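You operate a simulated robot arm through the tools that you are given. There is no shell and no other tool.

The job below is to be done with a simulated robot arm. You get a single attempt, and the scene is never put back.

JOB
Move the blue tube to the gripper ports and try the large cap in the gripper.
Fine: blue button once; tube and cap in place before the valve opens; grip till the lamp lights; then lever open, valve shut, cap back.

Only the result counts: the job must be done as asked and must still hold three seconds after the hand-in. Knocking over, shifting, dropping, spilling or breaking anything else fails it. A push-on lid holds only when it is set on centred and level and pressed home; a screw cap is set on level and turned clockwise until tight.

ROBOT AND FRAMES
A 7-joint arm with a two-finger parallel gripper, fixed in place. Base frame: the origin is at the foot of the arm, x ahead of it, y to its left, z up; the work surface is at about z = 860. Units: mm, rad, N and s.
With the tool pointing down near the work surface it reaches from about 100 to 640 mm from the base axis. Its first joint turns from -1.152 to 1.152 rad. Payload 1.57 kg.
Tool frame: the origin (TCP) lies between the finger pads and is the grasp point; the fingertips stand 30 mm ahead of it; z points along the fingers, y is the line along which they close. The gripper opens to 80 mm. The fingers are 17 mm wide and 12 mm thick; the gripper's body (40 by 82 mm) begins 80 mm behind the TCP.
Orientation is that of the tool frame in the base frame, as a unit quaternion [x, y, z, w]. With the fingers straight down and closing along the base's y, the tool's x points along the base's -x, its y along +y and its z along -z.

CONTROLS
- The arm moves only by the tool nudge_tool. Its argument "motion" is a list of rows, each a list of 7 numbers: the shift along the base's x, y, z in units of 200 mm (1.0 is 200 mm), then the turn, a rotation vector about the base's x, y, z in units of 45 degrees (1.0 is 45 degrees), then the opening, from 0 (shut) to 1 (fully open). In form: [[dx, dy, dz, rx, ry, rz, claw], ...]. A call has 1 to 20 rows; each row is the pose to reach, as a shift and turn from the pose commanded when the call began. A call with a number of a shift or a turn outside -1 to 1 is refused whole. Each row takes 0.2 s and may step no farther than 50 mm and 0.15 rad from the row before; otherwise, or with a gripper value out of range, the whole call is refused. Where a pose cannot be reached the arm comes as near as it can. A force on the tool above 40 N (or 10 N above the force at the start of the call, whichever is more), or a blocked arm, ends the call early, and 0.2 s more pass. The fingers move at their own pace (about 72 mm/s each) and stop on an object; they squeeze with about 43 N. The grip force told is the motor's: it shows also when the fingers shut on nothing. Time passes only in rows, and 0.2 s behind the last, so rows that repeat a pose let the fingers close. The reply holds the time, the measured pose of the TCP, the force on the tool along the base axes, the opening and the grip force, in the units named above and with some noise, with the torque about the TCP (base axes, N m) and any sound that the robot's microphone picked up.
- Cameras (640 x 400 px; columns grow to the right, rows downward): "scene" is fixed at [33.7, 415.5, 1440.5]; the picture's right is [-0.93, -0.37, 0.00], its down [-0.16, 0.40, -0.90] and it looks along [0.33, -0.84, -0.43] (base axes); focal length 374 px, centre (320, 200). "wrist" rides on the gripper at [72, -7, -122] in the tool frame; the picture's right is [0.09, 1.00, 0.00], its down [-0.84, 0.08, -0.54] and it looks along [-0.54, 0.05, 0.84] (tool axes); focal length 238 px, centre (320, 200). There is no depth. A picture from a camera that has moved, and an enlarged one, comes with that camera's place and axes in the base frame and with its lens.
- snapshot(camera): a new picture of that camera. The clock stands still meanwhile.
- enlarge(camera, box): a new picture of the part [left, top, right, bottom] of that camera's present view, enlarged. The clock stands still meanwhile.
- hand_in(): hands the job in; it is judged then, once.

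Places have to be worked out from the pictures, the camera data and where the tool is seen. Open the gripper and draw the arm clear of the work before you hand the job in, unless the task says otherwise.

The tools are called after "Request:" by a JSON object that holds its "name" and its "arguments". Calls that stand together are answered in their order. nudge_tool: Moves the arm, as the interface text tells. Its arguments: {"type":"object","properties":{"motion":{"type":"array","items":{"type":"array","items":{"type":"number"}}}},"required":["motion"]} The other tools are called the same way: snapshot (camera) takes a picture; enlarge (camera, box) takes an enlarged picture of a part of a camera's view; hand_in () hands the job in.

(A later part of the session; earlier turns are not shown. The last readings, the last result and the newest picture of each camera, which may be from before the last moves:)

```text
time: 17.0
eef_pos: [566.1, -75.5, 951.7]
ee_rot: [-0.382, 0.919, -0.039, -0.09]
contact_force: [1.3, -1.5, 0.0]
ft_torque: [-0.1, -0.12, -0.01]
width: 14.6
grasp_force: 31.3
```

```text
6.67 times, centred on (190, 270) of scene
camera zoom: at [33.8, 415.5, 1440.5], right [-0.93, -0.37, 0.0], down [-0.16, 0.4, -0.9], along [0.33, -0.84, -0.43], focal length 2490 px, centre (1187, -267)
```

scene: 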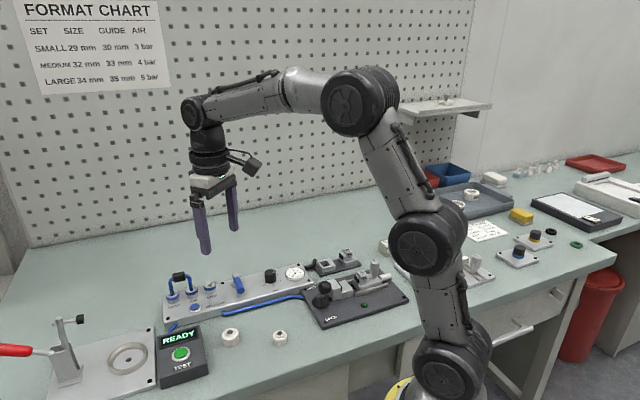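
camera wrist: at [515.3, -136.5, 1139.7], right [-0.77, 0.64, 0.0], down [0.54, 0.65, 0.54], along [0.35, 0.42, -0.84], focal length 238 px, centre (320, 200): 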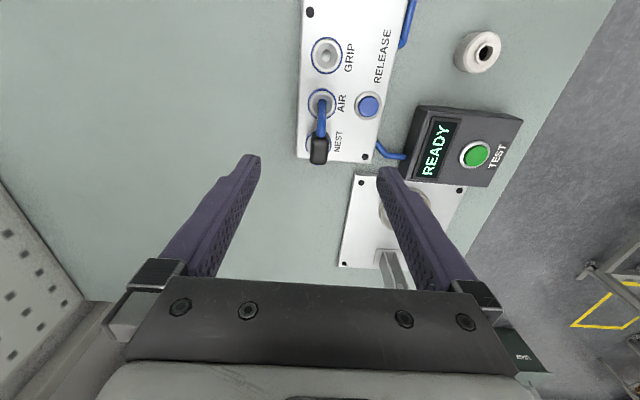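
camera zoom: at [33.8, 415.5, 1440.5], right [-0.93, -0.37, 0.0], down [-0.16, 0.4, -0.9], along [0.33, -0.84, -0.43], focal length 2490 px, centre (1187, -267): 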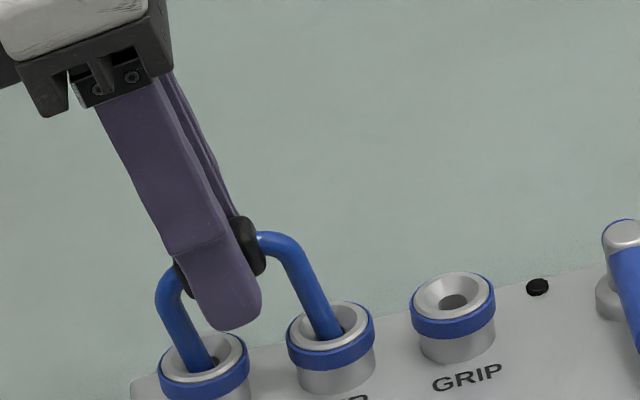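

The handle is held, 14.6 mm wide at 31 N. I'll lift along the leg axis in small steps and watch the force.

Request:
{"name": "nudge_tool", "arguments": {"motion": [[0.007, 0.007, 0.049, 0, 0, 0, 0], [0.014, 0.014, 0.098, 0, 0, 0, 0], [0.021, 0.021, 0.147, 0, 0, 0, 0], [0.028, 0.028, 0.196, 0, 0, 0, 0], [0.035, 0.035, 0.245, 0, 0, 0, 0], [0.042, 0.042, 0.294, 0, 0, 0, 0]]}}

Request:
{"name": "enlarge", "arguments": {"camera": "wrist", "box": [220, 30, 420, 230]}}

Request:
{"name": "enlarge", "arguments": {"camera": "scene", "box": [130, 220, 240, 300]}}

```text
time: 18.4
eef_pos: [575.7, -66.4, 1009.6]
ee_rot: [-0.381, 0.919, -0.037, -0.091]
contact_force: [0.3, 0.4, 0.0]
ft_torque: [0.02, -0.02, 0.01]
width: 14.6
grasp_force: 31.0
```

```text
2.00 times, centred on (320, 130) of wrist
camera zoom: at [546.6, -104.2, 1142.7], right [-0.77, 0.64, 0.02], down [0.6, 0.71, 0.37], along [0.22, 0.29, -0.93], focal length 477 px, centre (320, 340)
```

zoom: 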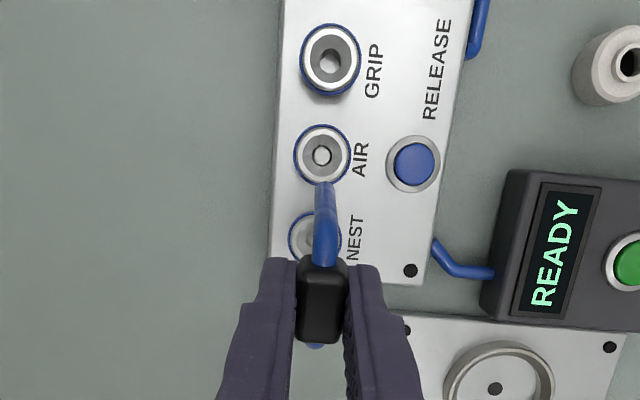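

```text
5.00 times, centred on (185, 260) of scene
camera zoom: at [33.7, 415.5, 1440.5], right [-0.93, -0.37, 0.0], down [-0.16, 0.4, -0.9], along [0.33, -0.84, -0.43], focal length 1868 px, centre (995, -100)
```

zoom: 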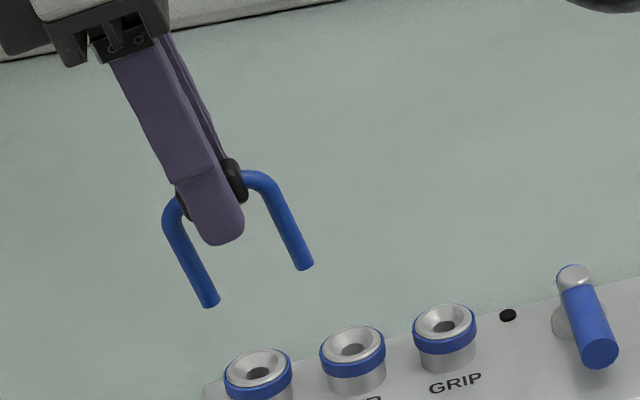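

The tube is out cleanly. I'll straighten the tool to vertical while moving along the row so the tube is over AIR and GRIP, staying high, and then inspect.

Request:
{"name": "nudge_tool", "arguments": {"motion": [[-0.06, -0.06, 0.03, 0.044, -0.044, 0, 0], [-0.12, -0.12, 0.05, 0.0885, -0.0885, 0, 0], [-0.18, -0.18, 0.05, 0.133, -0.133, 0, 0], [-0.2415, -0.2435, 0.05, 0.177, -0.177, 0, 0], [-0.2415, -0.2435, 0.05, 0.177, -0.177, 0, 0], [-0.2415, -0.2435, 0.05, 0.177, -0.177, 0, 0]]}}

Request:
{"name": "enlarge", "arguments": {"camera": "wrist", "box": [220, 0, 420, 230]}}

Request:
{"name": "enlarge", "arguments": {"camera": "scene", "box": [160, 230, 260, 310]}}

```text
time: 19.8
eef_pos: [526.9, -117.2, 1022.2]
ee_rot: [-0.382, 0.924, 0.001, 0.0]
contact_force: [-0.8, 0.4, -0.3]
ft_torque: [0.02, -0.01, -0.01]
width: 14.8
grasp_force: 30.5
```

```text
1.74 times, centred on (320, 115) of wrist
camera zoom: at [479.3, -171.5, 1142.4], right [-0.77, 0.64, 0.0], down [0.54, 0.65, 0.54], along [0.35, 0.42, -0.84], focal length 414 px, centre (320, 348)
```

zoom: 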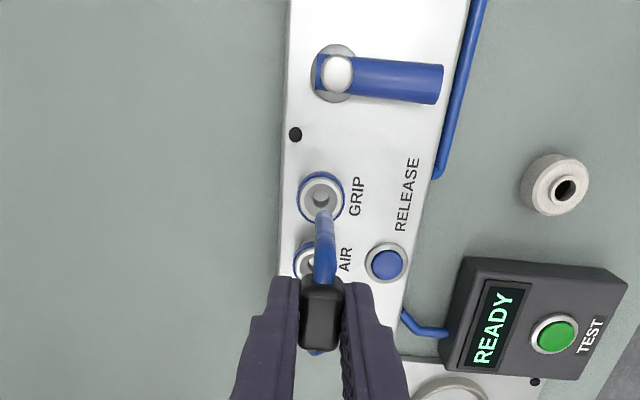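

```text
5.00 times, centred on (210, 270) of scene
camera zoom: at [33.7, 415.5, 1440.5], right [-0.93, -0.37, 0.0], down [-0.16, 0.4, -0.9], along [0.33, -0.84, -0.43], focal length 1868 px, centre (870, -150)
```

zoom: 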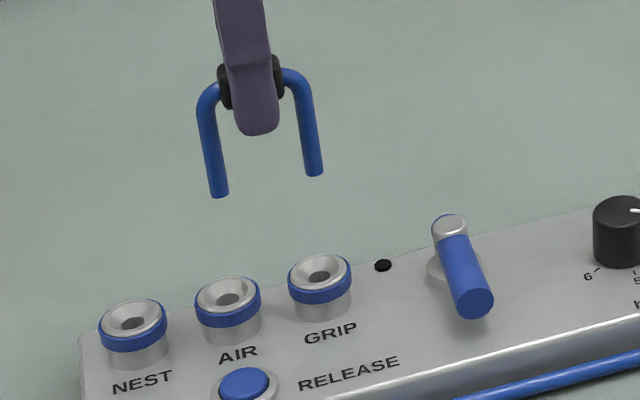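

I'll zoom in on the held tube to judge how vertical it is and where the leg tips are relative to the ports.

Request:
{"name": "enlarge", "arguments": {"camera": "scene", "box": [192, 236, 242, 276]}}

Request:
{"name": "enlarge", "arguments": {"camera": "scene", "box": [170, 264, 240, 314]}}

Request:
{"name": "enlarge", "arguments": {"camera": "wrist", "box": [285, 70, 365, 210]}}

```text
10.00 times, centred on (217, 256) of scene
camera zoom: at [33.7, 415.5, 1440.5], right [-0.93, -0.37, 0.0], down [-0.16, 0.4, -0.9], along [0.33, -0.84, -0.43], focal length 3735 px, centre (1350, -360)
```

zoom: 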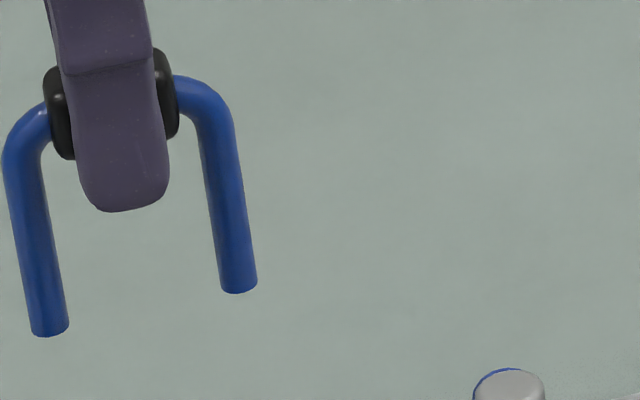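

```text
8.00 times, centred on (205, 289) of scene
camera zoom: at [33.7, 415.5, 1440.5], right [-0.93, -0.37, 0.0], down [-0.16, 0.4, -0.9], along [0.33, -0.84, -0.43], focal length 2988 px, centre (1240, -512)
```

zoom: 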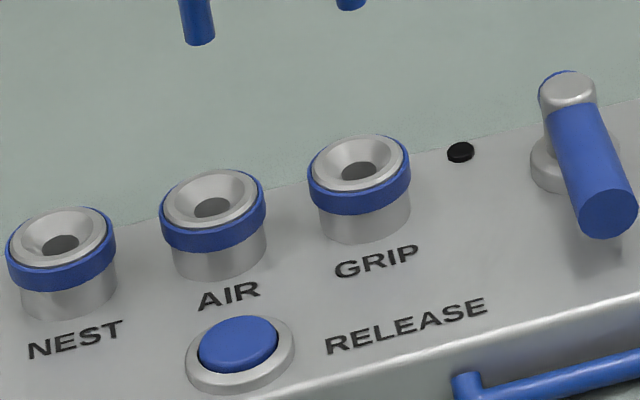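

```text
2.86 times, centred on (325, 140) of wrist
camera zoom: at [479.3, -171.5, 1142.4], right [-0.77, 0.64, 0.0], down [0.54, 0.65, 0.54], along [0.35, 0.42, -0.84], focal length 681 px, centre (306, 371)
```

zoom: 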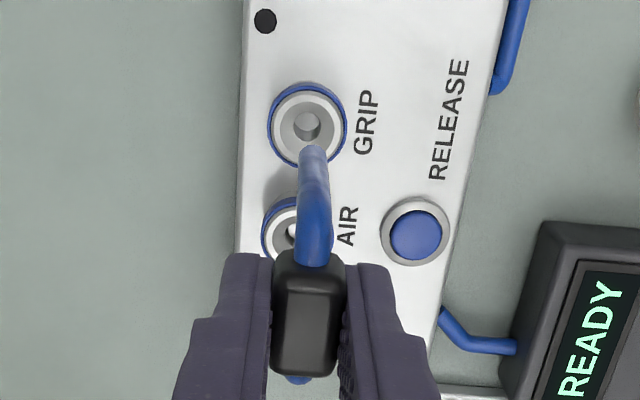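

The tube hangs vertical to within a degree and its leg spacing of 40 mm matches the port pitch. It needs about 3.5 mm more along the row and 1.5 mm across. I'll shift and lower to about 8 mm above the ports, then check again.

Request:
{"name": "nudge_tool", "arguments": {"motion": [[0.018, 0.0075, -0.06, 0, 0, 0, 0], [0.018, 0.0075, -0.12, 0, 0, 0, 0], [0.018, 0.0075, -0.18, 0, 0, 0, 0], [0.018, 0.0075, -0.22, 0, 0, 0, 0], [0.018, 0.0075, -0.22, 0, 0, 0, 0], [0.018, 0.0075, -0.22, 0, 0, 0, 0]]}}

Request:
{"name": "enlarge", "arguments": {"camera": "scene", "box": [180, 255, 240, 305]}}

Request:
{"name": "enlarge", "arguments": {"camera": "wrist", "box": [270, 70, 370, 210]}}

```text
time: 21.2
eef_pos: [528.8, -114.0, 977.3]
ee_rot: [-0.382, 0.924, 0.0, 0.0]
contact_force: [0.1, -0.1, -0.2]
ft_torque: [0.0, 0.05, -0.03]
width: 14.7
grasp_force: 30.7
```

```text
8.00 times, centred on (210, 280) of scene
camera zoom: at [33.7, 415.5, 1440.5], right [-0.93, -0.37, 0.0], down [-0.16, 0.4, -0.9], along [0.33, -0.84, -0.43], focal length 2988 px, centre (1200, -440)
```

zoom: 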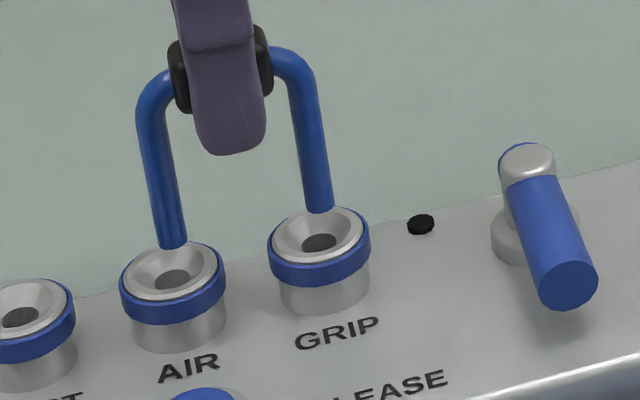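

```text
2.86 times, centred on (320, 140) of wrist
camera zoom: at [482.0, -170.1, 1098.3], right [-0.77, 0.64, 0.0], down [0.54, 0.65, 0.54], along [0.35, 0.42, -0.84], focal length 681 px, centre (320, 371)
```

zoom: 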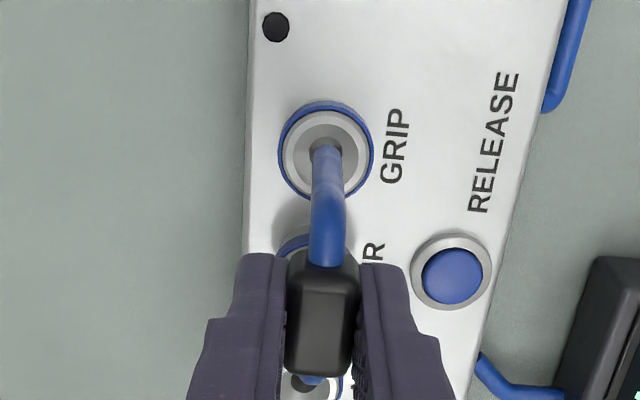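

The two views disagree by about 2 mm along the row. I'll zoom further on the leg tips and holes before inserting.

Request:
{"name": "enlarge", "arguments": {"camera": "wrist", "box": [295, 95, 345, 145]}}

Request:
{"name": "enlarge", "arguments": {"camera": "scene", "box": [192, 276, 232, 301]}}

Request:
{"name": "snapshot", "arguments": {"camera": "wrist"}}

```text
8.00 times, centred on (320, 120) of wrist
camera zoom: at [482.0, -170.1, 1098.3], right [-0.77, 0.64, 0.0], down [0.54, 0.65, 0.54], along [0.35, 0.42, -0.84], focal length 1907 px, centre (320, 840)
```

zoom: 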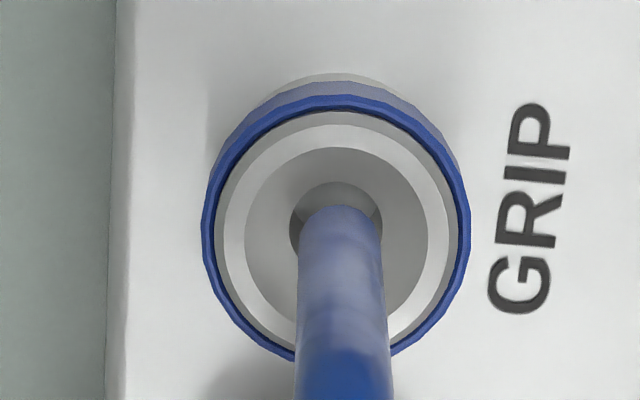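

```text
16.00 times, centred on (212, 288) of scene
camera zoom: at [33.7, 415.5, 1440.5], right [-0.93, -0.37, 0.0], down [-0.16, 0.4, -0.9], along [0.33, -0.84, -0.43], focal length 5977 px, centre (2048, -1216)
```

zoom: 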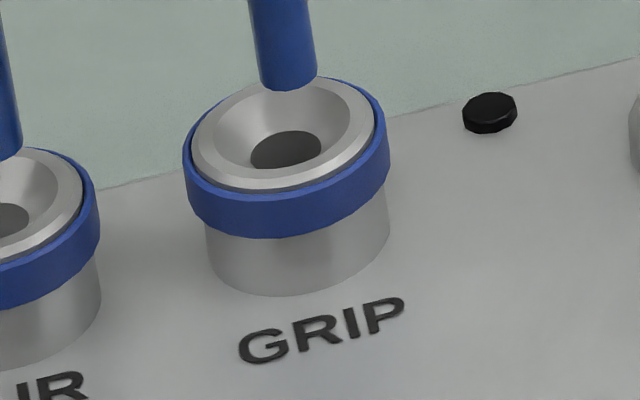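

```text
taken
camera wrist: at [482.0, -170.1, 1098.3], right [-0.77, 0.64, 0.0], down [0.54, 0.65, 0.54], along [0.35, 0.42, -0.84], focal length 238 px, centre (320, 200)
```

wrist: 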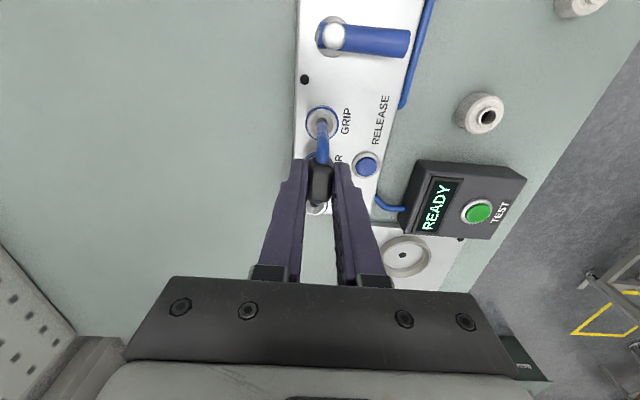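

Both views agree once the tip height of about 913 is used: the tube needs about 1.7 mm more along the row and nothing across. I'll shift, then lower 12 mm into the funnels and check.

Request:
{"name": "nudge_tool", "arguments": {"motion": [[0.006, 0.006, 0, 0, 0, 0, 0], [0.006, 0.006, -0.015, 0, 0, 0, 0], [0.006, 0.006, -0.03, 0, 0, 0, 0], [0.006, 0.006, -0.045, 0, 0, 0, 0], [0.006, 0.006, -0.06, 0, 0, 0, 0]]}}

Request:
{"name": "enlarge", "arguments": {"camera": "scene", "box": [180, 260, 240, 305]}}

Request:
{"name": "enlarge", "arguments": {"camera": "wrist", "box": [295, 95, 345, 145]}}

```text
time: 22.4
eef_pos: [532.3, -113.8, 964.7]
ee_rot: [-0.383, 0.924, 0.0, 0.0]
contact_force: [-0.4, -0.4, -0.5]
ft_torque: [-0.02, -0.01, 0.01]
width: 14.7
grasp_force: 30.6
```

```text
8.89 times, centred on (210, 282) of scene
camera zoom: at [33.7, 415.5, 1440.5], right [-0.93, -0.37, 0.0], down [-0.16, 0.4, -0.9], along [0.33, -0.84, -0.43], focal length 3320 px, centre (1298, -533)
```

zoom: 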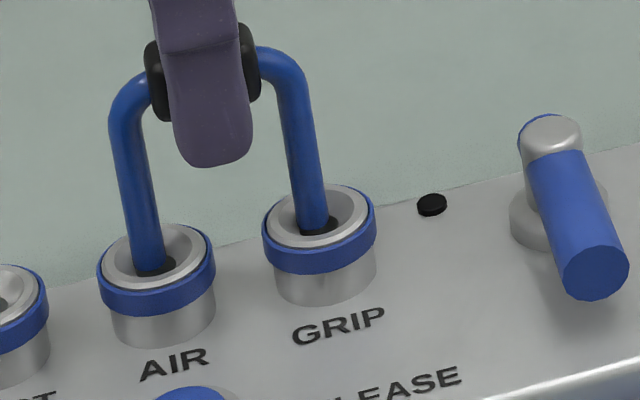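

```text
8.00 times, centred on (320, 120) of wrist
camera zoom: at [485.3, -168.8, 1086.6], right [-0.77, 0.64, 0.0], down [0.54, 0.65, 0.54], along [0.35, 0.42, -0.84], focal length 1907 px, centre (320, 840)
```

zoom: 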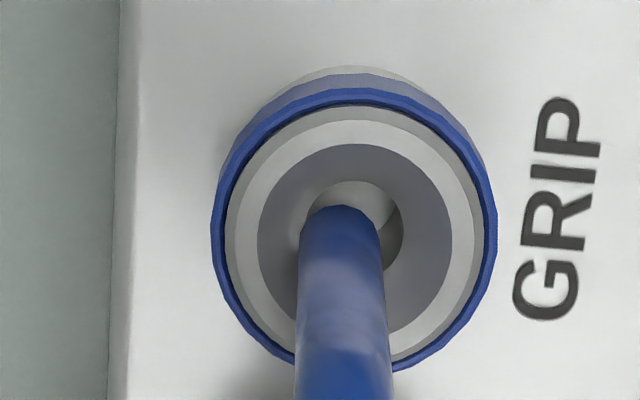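

The legs are inside the funnels with no force, but the arm overshot by about 1.7 mm along and 1.4 mm across. I'll correct sideways at this height and let it settle.

Request:
{"name": "nudge_tool", "arguments": {"motion": [[-0.006, -0.001, 0, 0, 0, 0, 0], [-0.012, -0.002, 0, 0, 0, 0, 0], [-0.012, -0.002, 0, 0, 0, 0, 0], [-0.012, -0.002, 0, 0, 0, 0, 0]]}}

Request:
{"name": "enlarge", "arguments": {"camera": "wrist", "box": [295, 95, 345, 145]}}

Request:
{"name": "enlarge", "arguments": {"camera": "scene", "box": [180, 260, 240, 305]}}

```text
time: 23.4
eef_pos: [530.4, -114.2, 964.0]
ee_rot: [-0.382, 0.924, 0.0, 0.0]
contact_force: [-0.2, 0.8, -0.5]
ft_torque: [0.0, -0.01, 0.0]
width: 14.8
grasp_force: 30.8
```

```text
8.00 times, centred on (320, 120) of wrist
camera zoom: at [482.5, -169.3, 1086.9], right [-0.77, 0.64, 0.0], down [0.54, 0.65, 0.54], along [0.35, 0.42, -0.84], focal length 1907 px, centre (320, 840)
```

zoom: 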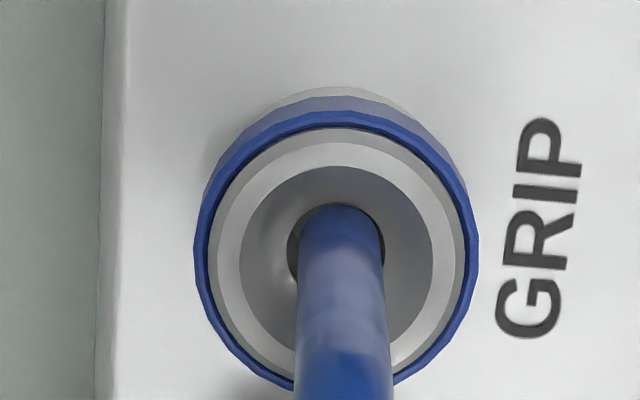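

```text
8.89 times, centred on (210, 282) of scene
camera zoom: at [33.7, 415.5, 1440.5], right [-0.93, -0.37, 0.0], down [-0.16, 0.4, -0.9], along [0.33, -0.84, -0.43], focal length 3320 px, centre (1298, -533)
```

zoom: 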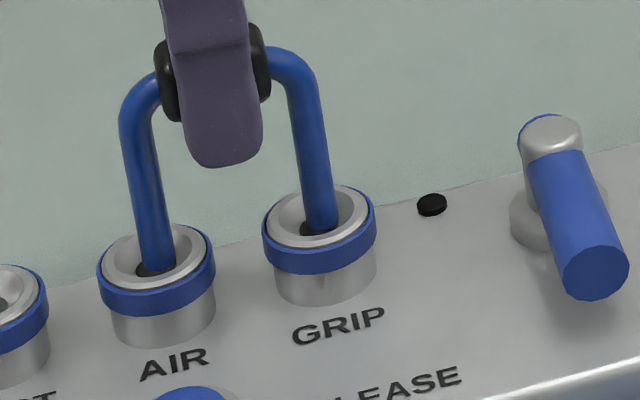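

Both views now show the legs centred over the holes to within about 0.5 mm. I'll lower slowly.

Request:
{"name": "nudge_tool", "arguments": {"motion": [[0, 0, -0.01, 0, 0, 0, 0], [0, 0, -0.02, 0, 0, 0, 0], [0, 0, -0.03, 0, 0, 0, 0], [0, 0, -0.04, 0, 0, 0, 0]]}}

Request:
{"name": "enlarge", "arguments": {"camera": "wrist", "box": [295, 95, 345, 145]}}

Request:
{"name": "enlarge", "arguments": {"camera": "scene", "box": [180, 260, 240, 305]}}

```text
time: 24.4
eef_pos: [530.3, -112.4, 957.1]
ee_rot: [-0.383, 0.924, 0.0, 0.0]
contact_force: [-0.4, 0.9, 1.6]
ft_torque: [0.08, -0.05, 0.04]
width: 14.6
grasp_force: 30.9
```

```text
8.00 times, centred on (320, 120) of wrist
camera zoom: at [482.6, -169.4, 1078.4], right [-0.77, 0.64, 0.0], down [0.54, 0.65, 0.54], along [0.35, 0.42, -0.84], focal length 1907 px, centre (320, 840)
```

zoom: 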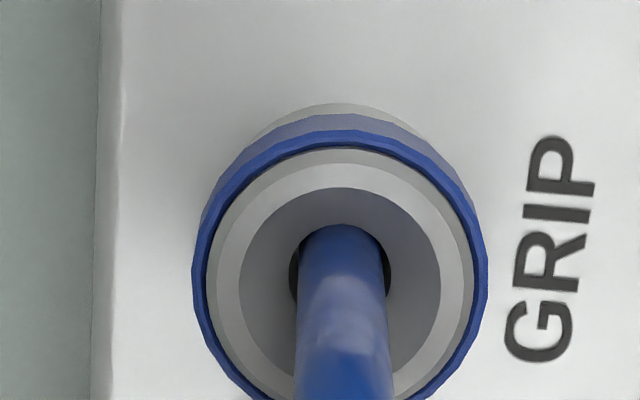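

```text
8.89 times, centred on (210, 282) of scene
camera zoom: at [33.7, 415.6, 1440.5], right [-0.93, -0.37, 0.0], down [-0.16, 0.4, -0.9], along [0.33, -0.84, -0.43], focal length 3320 px, centre (1298, -533)
```

zoom: 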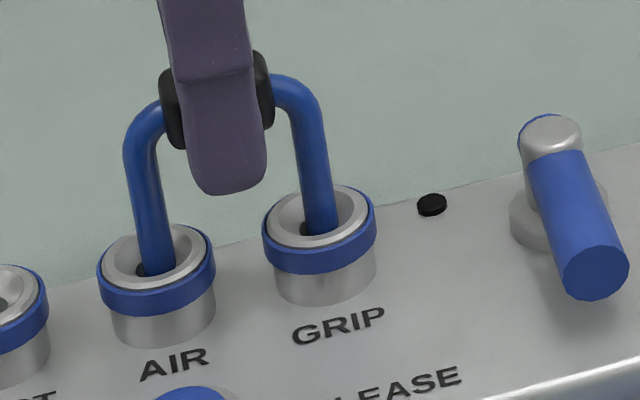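

The legs are in the holes with only a light touch. I'll keep pressing down in small steps until the tube seats or clicks.

Request:
{"name": "nudge_tool", "arguments": {"motion": [[0, 0, -0.0075, 0, 0, 0, 0], [0, 0, -0.015, 0, 0, 0, 0], [0, 0, -0.0225, 0, 0, 0, 0], [0, 0, -0.03, 0, 0, 0, 0]]}}

Request:
{"name": "enlarge", "arguments": {"camera": "scene", "box": [180, 260, 240, 305]}}

```text
time: 25.4
eef_pos: [529.4, -113.3, 952.9]
ee_rot: [-0.383, 0.924, -0.002, 0.003]
contact_force: [-2.2, 0.0, 19.1]
ft_torque: [0.21, -0.1, 0.01]
width: 15.0
grasp_force: 30.7
```

```text
8.89 times, centred on (210, 282) of scene
camera zoom: at [33.3, 415.6, 1440.5], right [-0.93, -0.37, 0.0], down [-0.16, 0.4, -0.9], along [0.33, -0.84, -0.43], focal length 3320 px, centre (1298, -533)
```

zoom: 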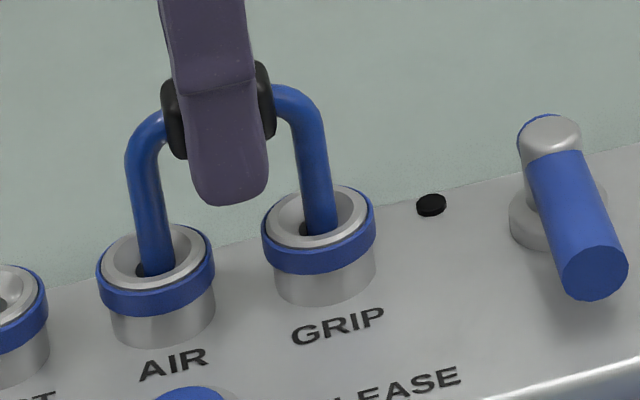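

It's pressing with 19 N, and the handle height above the rims (about 39 mm) matches the original seated height (about 40 mm). I'll push a touch further in case there is a latch.

Request:
{"name": "nudge_tool", "arguments": {"motion": [[0, 0, -0.0075, 0, 0, 0, 0], [0, 0, -0.015, 0, 0, 0, 0], [0, 0, -0.015, 0, 0, 0, 0]]}}

Request:
{"name": "enlarge", "arguments": {"camera": "scene", "box": [180, 260, 240, 305]}}

```text
time: 26.2
eef_pos: [528.8, -113.8, 950.5]
ee_rot: [-0.383, 0.924, -0.002, 0.002]
contact_force: [-0.8, -4.9, 21.6]
ft_torque: [-0.06, -0.15, 0.03]
width: 15.0
grasp_force: 30.9
```

```text
8.89 times, centred on (210, 282) of scene
camera zoom: at [33.3, 415.5, 1440.5], right [-0.93, -0.37, 0.0], down [-0.16, 0.4, -0.9], along [0.33, -0.84, -0.43], focal length 3320 px, centre (1298, -533)
```

zoom: 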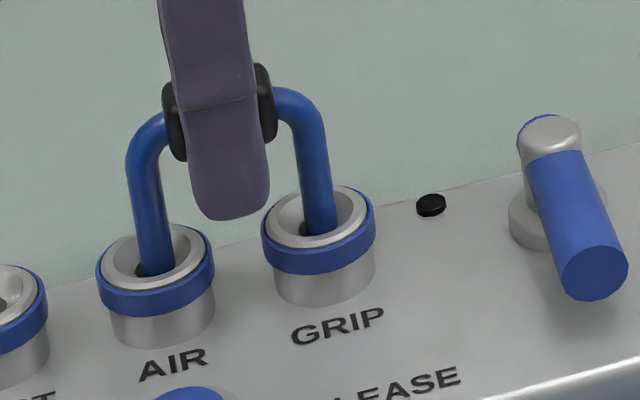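

The fingers slid slightly on the handle at about 21 N while the tube stayed put, so it is bottomed in AIR and GRIP. I'll open the gripper and check that it stays upright.

Request:
{"name": "nudge_tool", "arguments": {"motion": [[0, 0, 0.01, 0, 0, 0, 0.25], [0, 0, 0.01, 0, 0, 0, 0.45], [0, 0, 0.01, 0, 0, 0, 0.6], [0, 0, 0.01, 0, 0, 0, 0.6]]}}

Request:
{"name": "enlarge", "arguments": {"camera": "scene", "box": [180, 260, 240, 305]}}

Request:
{"name": "enlarge", "arguments": {"camera": "wrist", "box": [260, 70, 380, 220]}}

```text
time: 27.2
eef_pos: [528.4, -112.1, 949.2]
ee_rot: [-0.382, 0.924, 0.0, 0.001]
contact_force: [0.0, 0.6, 0.2]
ft_torque: [-0.01, 0.0, 0.01]
width: 48.0
grasp_force: 0.1
```

```text
8.89 times, centred on (210, 282) of scene
camera zoom: at [33.7, 415.5, 1440.5], right [-0.93, -0.37, 0.0], down [-0.16, 0.4, -0.9], along [0.33, -0.84, -0.43], focal length 3320 px, centre (1298, -533)
```

zoom: 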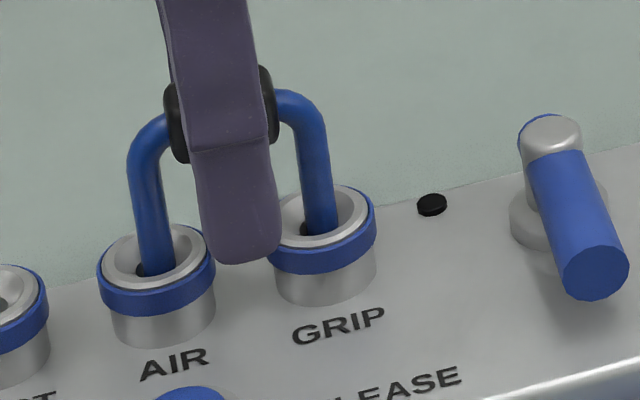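

```text
2.67 times, centred on (320, 145) of wrist
camera zoom: at [481.4, -168.0, 1071.3], right [-0.77, 0.64, 0.0], down [0.54, 0.65, 0.54], along [0.35, 0.42, -0.84], focal length 636 px, centre (320, 347)
```

zoom: 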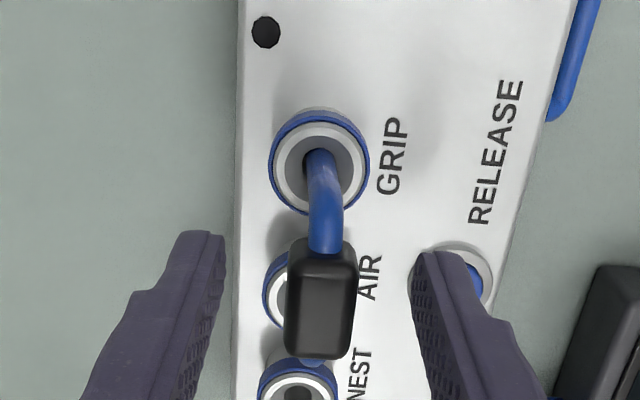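

The tube stands on its own, though it may lean 2–3° across the row. I'll raise the gripper clear to inspect the seating properly.

Request:
{"name": "nudge_tool", "arguments": {"motion": [[0, 0, 0.05, 0, 0, 0, 0.6], [0, 0, 0.15, 0, 0, 0, 0.6], [0, 0, 0.27, 0, 0, 0, 0.6], [0, 0, 0.4, 0, 0, 0, 0.6]]}}

Request:
{"name": "enlarge", "arguments": {"camera": "scene", "box": [166, 257, 246, 307]}}

Request:
{"name": "enlarge", "arguments": {"camera": "wrist", "box": [270, 50, 370, 170]}}

```text
time: 28.2
eef_pos: [527.7, -112.1, 1028.5]
ee_rot: [-0.383, 0.924, 0.0, 0.001]
contact_force: [0.1, -0.3, -0.2]
ft_torque: [0.0, -0.03, 0.01]
width: 47.9
grasp_force: 0.0
```

```text
8.00 times, centred on (206, 282) of scene
camera zoom: at [33.7, 415.5, 1440.5], right [-0.93, -0.37, 0.0], down [-0.16, 0.4, -0.9], along [0.33, -0.84, -0.43], focal length 2988 px, centre (1232, -456)
```

zoom: 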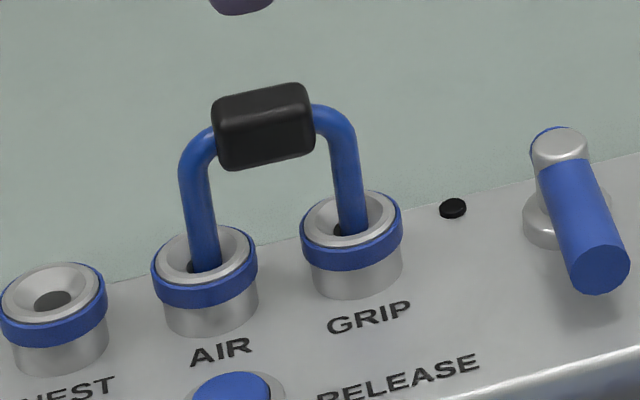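

```text
3.33 times, centred on (320, 110) of wrist
camera zoom: at [480.9, -167.9, 1150.5], right [-0.77, 0.64, 0.0], down [0.54, 0.65, 0.54], along [0.35, 0.42, -0.84], focal length 794 px, centre (320, 500)
```

zoom: 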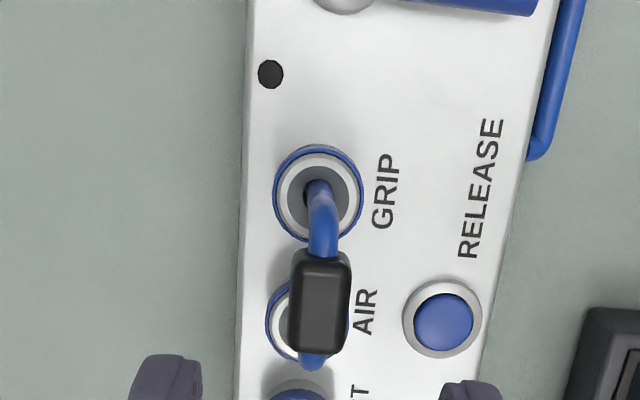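

The handle sits at its original height above the rims (about 39.7 mm) but leans 2–3 mm toward the front, because my arm sat about 2 mm off across the row while pressing. I'll correct the arm's position, come back down around the handle, and re-grip to straighten it.

Request:
{"name": "nudge_tool", "arguments": {"motion": [[0.007, -0.011, 0, 0, 0, 0, 0.6], [0.007, -0.011, -0.1, 0, 0, 0, 0.6], [0.007, -0.011, -0.2, 0, 0, 0, 0.6], [0.007, -0.011, -0.28, 0, 0, 0, 0.6], [0.007, -0.011, -0.36, 0, 0, 0, 0.6], [0.007, -0.011, -0.36, 0, 0, 0, 0.6], [0.007, -0.011, -0.36, 0, 0, 0, 0.6]]}}

Request:
{"name": "enlarge", "arguments": {"camera": "wrist", "box": [260, 70, 380, 220]}}

```text
time: 29.8
eef_pos: [529.8, -113.0, 956.7]
ee_rot: [-0.383, 0.924, 0.001, 0.0]
contact_force: [-0.5, -0.4, 0.1]
ft_torque: [0.03, 0.0, 0.02]
width: 47.8
grasp_force: 0.0
```

```text
2.67 times, centred on (320, 145) of wrist
camera zoom: at [482.5, -169.4, 1078.6], right [-0.77, 0.64, 0.0], down [0.54, 0.65, 0.54], along [0.35, 0.42, -0.84], focal length 636 px, centre (320, 347)
```

zoom: 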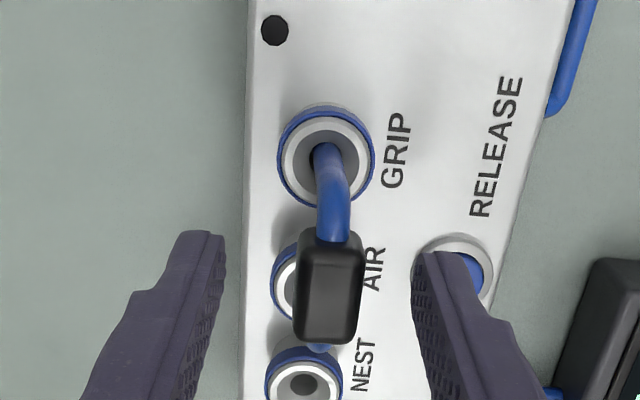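

The TCP is now within 0.5 mm of the row line, and the handle sits about 2 mm to the front as expected. I'll close gently to straighten it.

Request:
{"name": "nudge_tool", "arguments": {"motion": [[0, 0, 0, 0, 0, 0, 0.4], [0, 0, 0, 0, 0, 0, 0.28], [0, 0, 0, 0, 0, 0, 0.2], [0, 0, 0, 0, 0, 0, 0.1], [0, 0, 0, 0, 0, 0, 0]]}}

Request:
{"name": "enlarge", "arguments": {"camera": "wrist", "box": [260, 70, 380, 220]}}

Request:
{"name": "enlarge", "arguments": {"camera": "scene", "box": [166, 257, 246, 307]}}

```text
time: 31.0
eef_pos: [529.2, -114.0, 956.6]
ee_rot: [-0.383, 0.924, 0.0, 0.0]
contact_force: [-1.7, 2.9, 0.3]
ft_torque: [0.04, 0.02, 0.02]
width: 14.7
grasp_force: 31.0
```

```text
2.67 times, centred on (320, 145) of wrist
camera zoom: at [482.5, -169.5, 1078.7], right [-0.77, 0.64, 0.0], down [0.54, 0.65, 0.54], along [0.35, 0.42, -0.84], focal length 636 px, centre (320, 347)
```

zoom: 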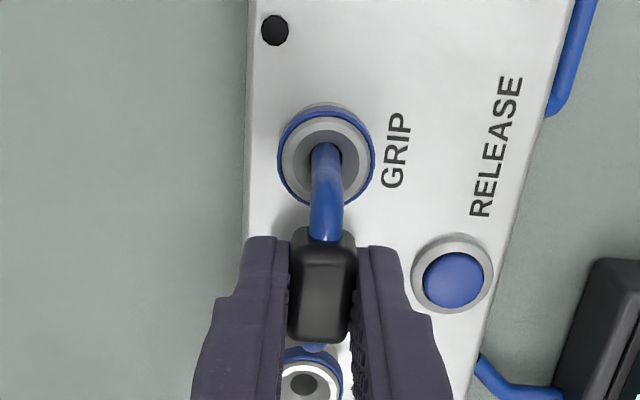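

```text
8.00 times, centred on (206, 282) of scene
camera zoom: at [33.7, 415.6, 1440.5], right [-0.93, -0.37, 0.0], down [-0.16, 0.4, -0.9], along [0.33, -0.84, -0.43], focal length 2988 px, centre (1232, -456)
```

zoom: 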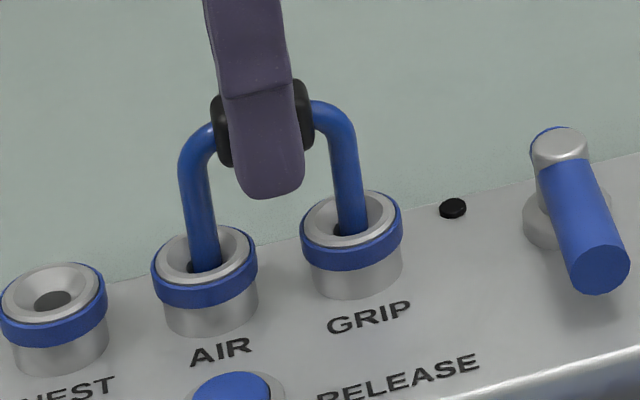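

The tube straightened with only about 3 N. Now I'll press it down again, listening for a latch.

Request:
{"name": "nudge_tool", "arguments": {"motion": [[0, 0, -0.0075, 0, 0, 0, 0], [0, 0, -0.015, 0, 0, 0, 0], [0, 0, -0.0225, 0, 0, 0, 0], [0, 0, -0.03, 0, 0, 0, 0]]}}

Request:
{"name": "enlarge", "arguments": {"camera": "scene", "box": [166, 257, 246, 307]}}

```text
time: 32.0
eef_pos: [530.7, -116.0, 953.8]
ee_rot: [-0.382, 0.924, -0.001, 0.002]
contact_force: [-6.6, 7.9, 22.9]
ft_torque: [0.45, 0.23, 0.04]
width: 14.9
grasp_force: 30.6
```

```text
8.00 times, centred on (206, 282) of scene
camera zoom: at [33.1, 415.8, 1440.4], right [-0.93, -0.37, 0.0], down [-0.16, 0.4, -0.9], along [0.33, -0.84, -0.43], focal length 2988 px, centre (1232, -456)
```

zoom: 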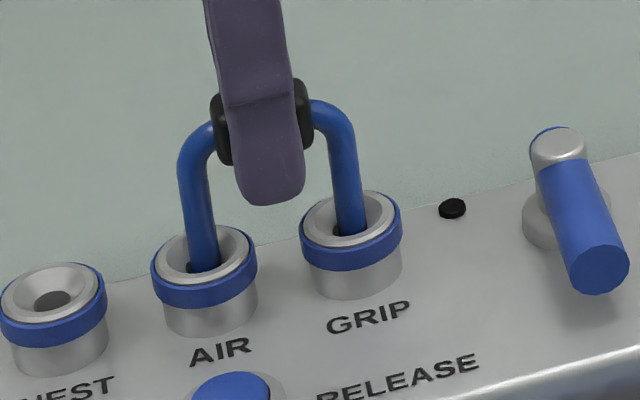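

No click, and the tube doesn't move any deeper, so it is bottomed. I'll release the push and tug up only 2–3 mm to test whether it is held.

Request:
{"name": "nudge_tool", "arguments": {"motion": [[0, 0, 0.015, 0, 0, 0, 0], [0, 0, 0.03, 0, 0, 0, 0], [0, 0, 0.0375, 0, 0, 0, 0], [0, 0, 0.045, 0, 0, 0, 0]]}}

Request:
{"name": "enlarge", "arguments": {"camera": "scene", "box": [166, 257, 246, 307]}}

```text
time: 33.0
eef_pos: [528.1, -115.1, 957.0]
ee_rot: [-0.383, 0.924, 0.003, -0.004]
contact_force: [7.2, 4.6, -20.1]
ft_torque: [0.12, -0.38, 0.01]
width: 14.9
grasp_force: 31.0
```

```text
8.00 times, centred on (206, 282) of scene
camera zoom: at [34.3, 415.6, 1440.5], right [-0.93, -0.37, 0.0], down [-0.16, 0.4, -0.9], along [0.33, -0.84, -0.43], focal length 2988 px, centre (1232, -456)
```

zoom: 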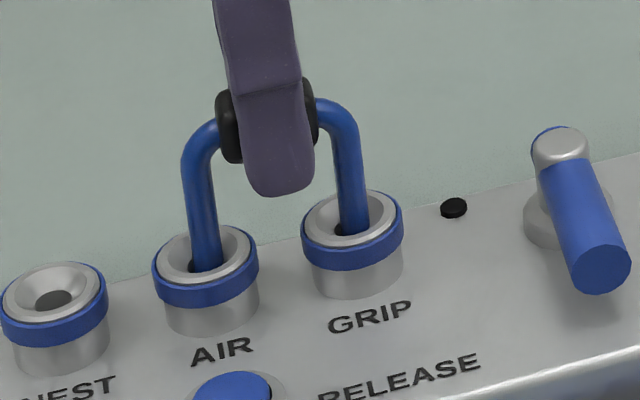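

A 20 N pull did not move the tube, so it is latched in AIR and GRIP. I'll relax the pull, open the gripper and rise clear.

Request:
{"name": "nudge_tool", "arguments": {"motion": [[0, 0, -0.01, 0, 0, 0, 0], [0, 0, -0.02, 0, 0, 0, 0], [0, 0, -0.02, 0, 0, 0, 0.3], [0, 0, -0.02, 0, 0, 0, 0.6], [0, 0, -0.02, 0, 0, 0, 0.7], [0, 0, 0.1, 0, 0, 0, 0.7], [0, 0, 0.25, 0, 0, 0, 0.7], [0, 0, 0.4, 0, 0, 0, 0.7]]}}

Request:
{"name": "enlarge", "arguments": {"camera": "scene", "box": [166, 257, 246, 307]}}

Request:
{"name": "snapshot", "arguments": {"camera": "wrist"}}

```text
time: 34.8
eef_pos: [532.2, -118.1, 1040.3]
ee_rot: [-0.382, 0.924, 0.0, 0.0]
contact_force: [-0.2, 0.1, 0.0]
ft_torque: [0.0, 0.0, 0.0]
width: 55.9
grasp_force: 0.2
```

```text
8.00 times, centred on (206, 282) of scene
camera zoom: at [33.7, 415.5, 1440.5], right [-0.93, -0.37, 0.0], down [-0.16, 0.4, -0.9], along [0.33, -0.84, -0.43], focal length 2988 px, centre (1232, -456)
```

zoom: 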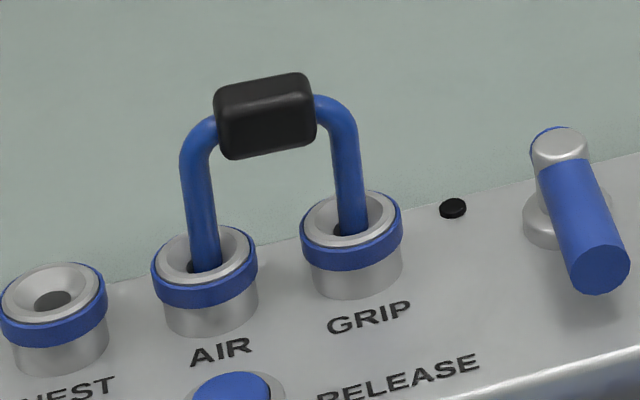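

```text
taken
camera wrist: at [485.7, -173.8, 1162.1], right [-0.77, 0.64, 0.0], down [0.54, 0.65, 0.54], along [0.35, 0.42, -0.84], focal length 238 px, centre (320, 200)
```

wrist: 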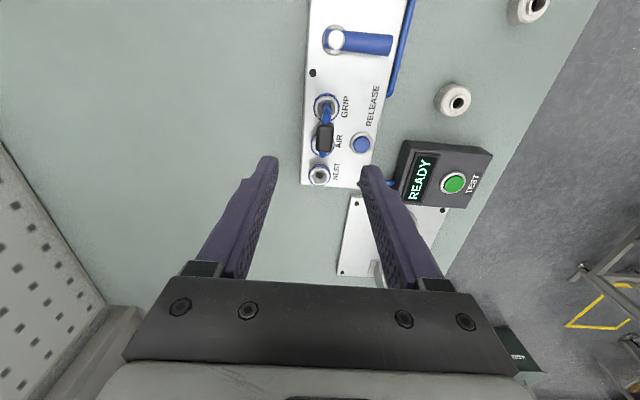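

The tube now stands upright. I'll compare its seating depth with the original more carefully using a tighter zoom.

Request:
{"name": "enlarge", "arguments": {"camera": "scene", "box": [182, 262, 222, 302]}}

Request:
{"name": "enlarge", "arguments": {"camera": "wrist", "box": [300, 85, 350, 165]}}

```text
10.00 times, centred on (202, 282) of scene
camera zoom: at [33.7, 415.5, 1440.5], right [-0.93, -0.37, 0.0], down [-0.16, 0.4, -0.9], along [0.33, -0.84, -0.43], focal length 3735 px, centre (1500, -620)
```

zoom: 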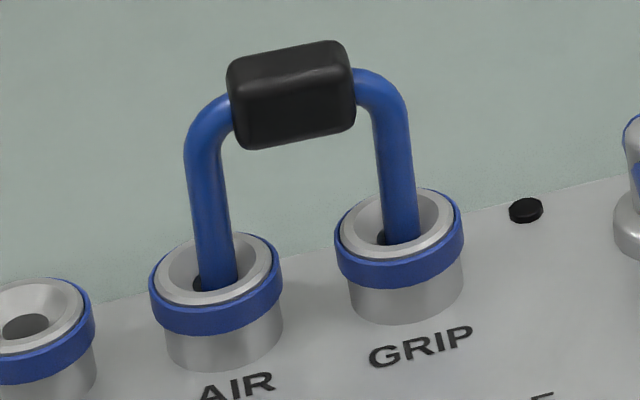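

```text
5.00 times, centred on (325, 125) of wrist
camera zoom: at [485.7, -173.8, 1162.1], right [-0.77, 0.64, 0.0], down [0.54, 0.65, 0.54], along [0.35, 0.42, -0.84], focal length 1192 px, centre (295, 575)
```

zoom: 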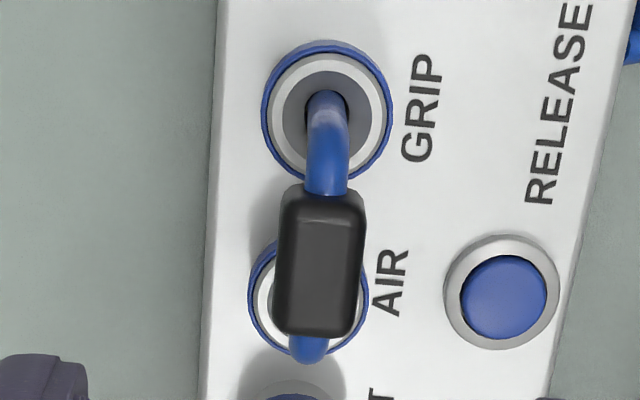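

The handle height is 40.2 mm above the rims, same as the original, and the tube resisted a 20 N pull, so it is plugged in. Next is the large cap near (401,-36): I'll move above it, high, with yaw 45° for a precise look.

Request:
{"name": "nudge_tool", "arguments": {"motion": [[-0.16, 0.1, 0, 0, 0, 0, 0.75], [-0.32, 0.2, 0, 0, 0, 0, 0.75], [-0.48, 0.3, -0.1, 0, 0, 0, 0.75], [-0.65, 0.4, -0.2, 0, 0, 0, 0.75], [-0.65, 0.4, -0.2, 0, 0, 0, 0.75], [-0.65, 0.4, -0.2, 0, 0, 0, 0.75]]}}

Request:
{"name": "snapshot", "arguments": {"camera": "wrist"}}

Request:
{"name": "enlarge", "arguments": {"camera": "wrist", "box": [270, 70, 370, 170]}}

```text
time: 36.2
eef_pos: [398.1, -33.8, 1001.9]
ee_rot: [-0.382, 0.924, 0.0, 0.0]
contact_force: [-0.1, -0.3, -1.1]
ft_torque: [0.0, -0.03, -0.01]
width: 60.1
grasp_force: 0.1
```

```text
taken
camera wrist: at [350.8, -90.1, 1123.2], right [-0.77, 0.64, 0.0], down [0.54, 0.65, 0.54], along [0.35, 0.42, -0.84], focal length 238 px, centre (320, 200)
```

wrist: 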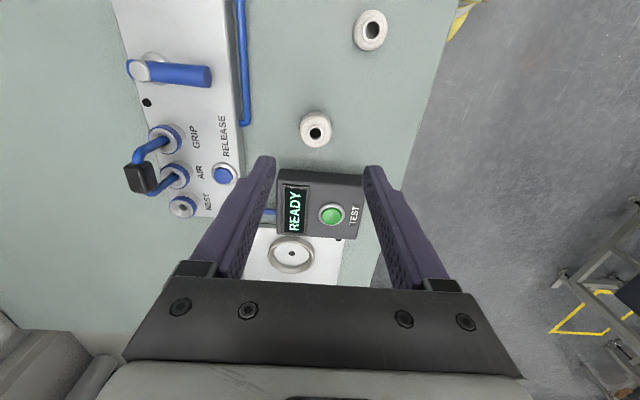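

```text
4.00 times, centred on (320, 120) of wrist
camera zoom: at [350.8, -90.1, 1123.2], right [-0.77, 0.64, 0.0], down [0.54, 0.65, 0.54], along [0.35, 0.42, -0.84], focal length 953 px, centre (320, 520)
```

zoom: 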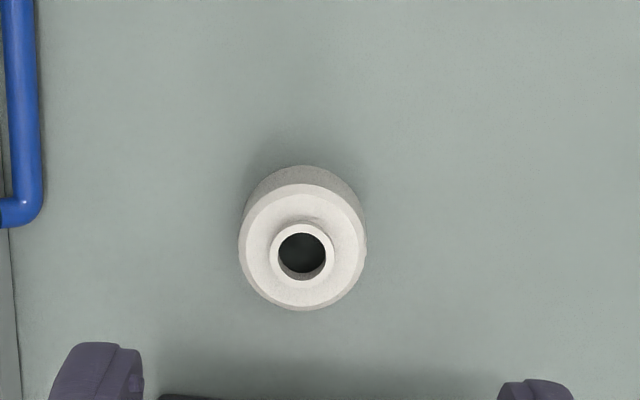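

The cap's neck centre is at (401.7,-35.9), matching my earlier estimate. I'll correct by about (5,-1.7) mm and descend part way.

Request:
{"name": "nudge_tool", "arguments": {"motion": [[0.025, -0.0085, -0.05, 0, 0, 0, 0.75], [0.025, -0.0085, -0.15, 0, 0, 0, 0.75], [0.025, -0.0085, -0.25, 0, 0, 0, 0.75], [0.025, -0.0085, -0.33, 0, 0, 0, 0.75], [0.025, -0.0085, -0.33, 0, 0, 0, 0.75], [0.025, -0.0085, -0.33, 0, 0, 0, 0.75]]}}

Request:
{"name": "enlarge", "arguments": {"camera": "wrist", "box": [240, 80, 400, 200]}}

Request:
{"name": "enlarge", "arguments": {"camera": "scene", "box": [190, 290, 290, 360]}}

```text
time: 37.6
eef_pos: [404.8, -36.0, 937.3]
ee_rot: [-0.382, 0.924, 0.0, -0.001]
contact_force: [-0.5, 0.6, -0.5]
ft_torque: [0.0, -0.02, -0.03]
width: 60.1
grasp_force: 0.0
```

```text
3.33 times, centred on (320, 140) of wrist
camera zoom: at [357.9, -91.6, 1058.6], right [-0.77, 0.64, 0.0], down [0.54, 0.65, 0.54], along [0.35, 0.42, -0.84], focal length 794 px, centre (320, 400)
```

zoom: 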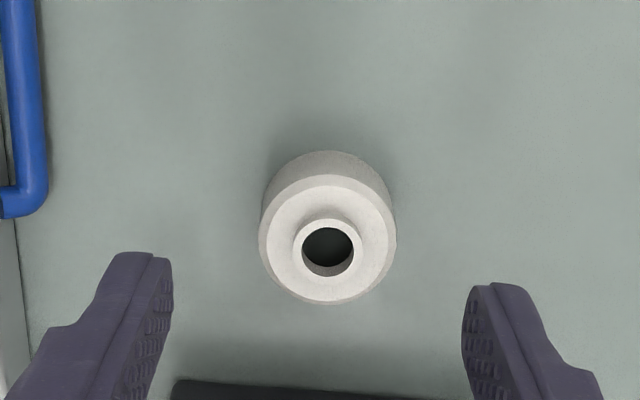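

```text
5.71 times, centred on (240, 325) of scene
camera zoom: at [33.7, 415.5, 1440.5], right [-0.93, -0.37, 0.0], down [-0.16, 0.4, -0.9], along [0.33, -0.84, -0.43], focal length 2134 px, centre (777, -514)
```

zoom: 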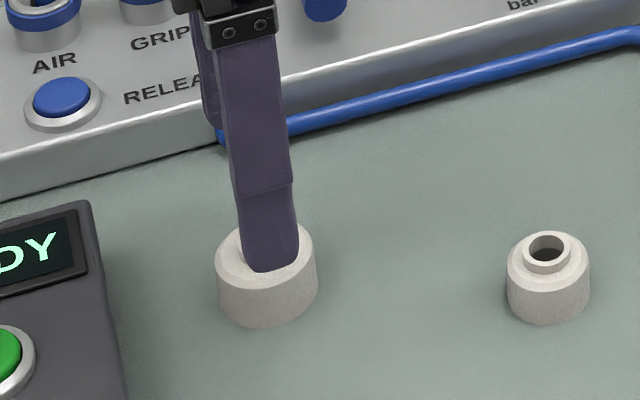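

The cap centre checks out again at (401.7,-36.3). I'll shift (-2,-0.5) mm and descend with the open fingers around it, to fingertips about 4 mm above the table.

Request:
{"name": "nudge_tool", "arguments": {"motion": [[-0.0105, -0.0025, -0.05, 0, 0, 0, 0.75], [-0.0105, -0.0025, -0.1, 0, 0, 0, 0.75], [-0.0105, -0.0025, -0.15, 0, 0, 0, 0.75], [-0.0105, -0.0025, -0.18, 0, 0, 0, 0.75], [-0.0105, -0.0025, -0.2, 0, 0, 0, 0.75], [-0.0105, -0.0025, -0.2, 0, 0, 0, 0.75]]}}

Request:
{"name": "enlarge", "arguments": {"camera": "wrist", "box": [240, 100, 400, 220]}}

Request:
{"name": "enlarge", "arguments": {"camera": "scene", "box": [200, 305, 270, 355]}}

```text
time: 39.0
eef_pos: [401.9, -37.9, 894.4]
ee_rot: [-0.383, 0.924, 0.0, -0.001]
contact_force: [-1.1, 0.0, 1.0]
ft_torque: [0.03, -0.01, -0.01]
width: 60.2
grasp_force: 0.0
```

```text
3.33 times, centred on (320, 160) of wrist
camera zoom: at [355.7, -92.9, 1016.7], right [-0.77, 0.64, 0.0], down [0.54, 0.65, 0.54], along [0.35, 0.42, -0.84], focal length 794 px, centre (320, 333)
```

zoom: 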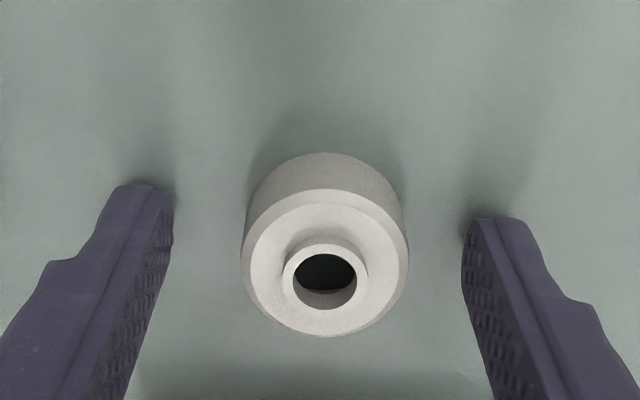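

```text
8.00 times, centred on (235, 330) of scene
camera zoom: at [33.7, 415.5, 1440.5], right [-0.93, -0.37, 0.0], down [-0.16, 0.4, -0.9], along [0.33, -0.84, -0.43], focal length 2988 px, centre (1000, -840)
```

zoom: 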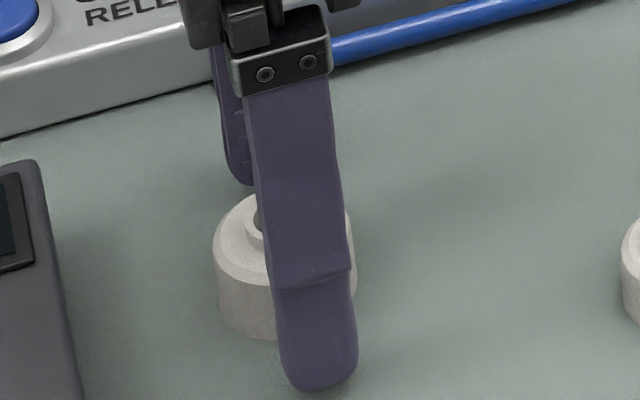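

The cap is centred between the fingers to within 1 mm and the fingertips are about 4–5 mm above the table. I'll close on it.

Request:
{"name": "nudge_tool", "arguments": {"motion": [[0, 0, 0, 0, 0, 0, 0.6], [0, 0, 0, 0, 0, 0, 0.48], [0, 0, 0, 0, 0, 0, 0.4], [0, 0, 0, 0, 0, 0, 0.2], [0, 0, 0, 0, 0, 0, 0]]}}

Request:
{"name": "enlarge", "arguments": {"camera": "wrist", "box": [240, 100, 400, 220]}}

```text
time: 40.2
eef_pos: [402.8, -37.6, 893.9]
ee_rot: [-0.383, 0.924, 0.0, 0.001]
contact_force: [-0.2, -0.6, 1.1]
ft_torque: [-0.01, -0.03, -0.01]
width: 28.6
grasp_force: 10.0
```

```text
3.33 times, centred on (320, 160) of wrist
camera zoom: at [355.7, -92.9, 1016.8], right [-0.77, 0.64, 0.0], down [0.54, 0.65, 0.54], along [0.35, 0.42, -0.84], focal length 794 px, centre (320, 333)
```

zoom: 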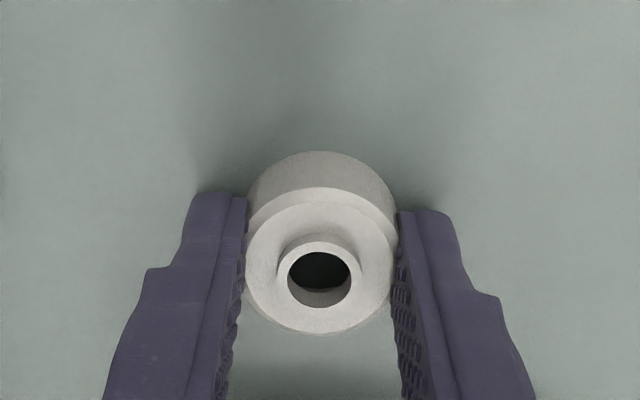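

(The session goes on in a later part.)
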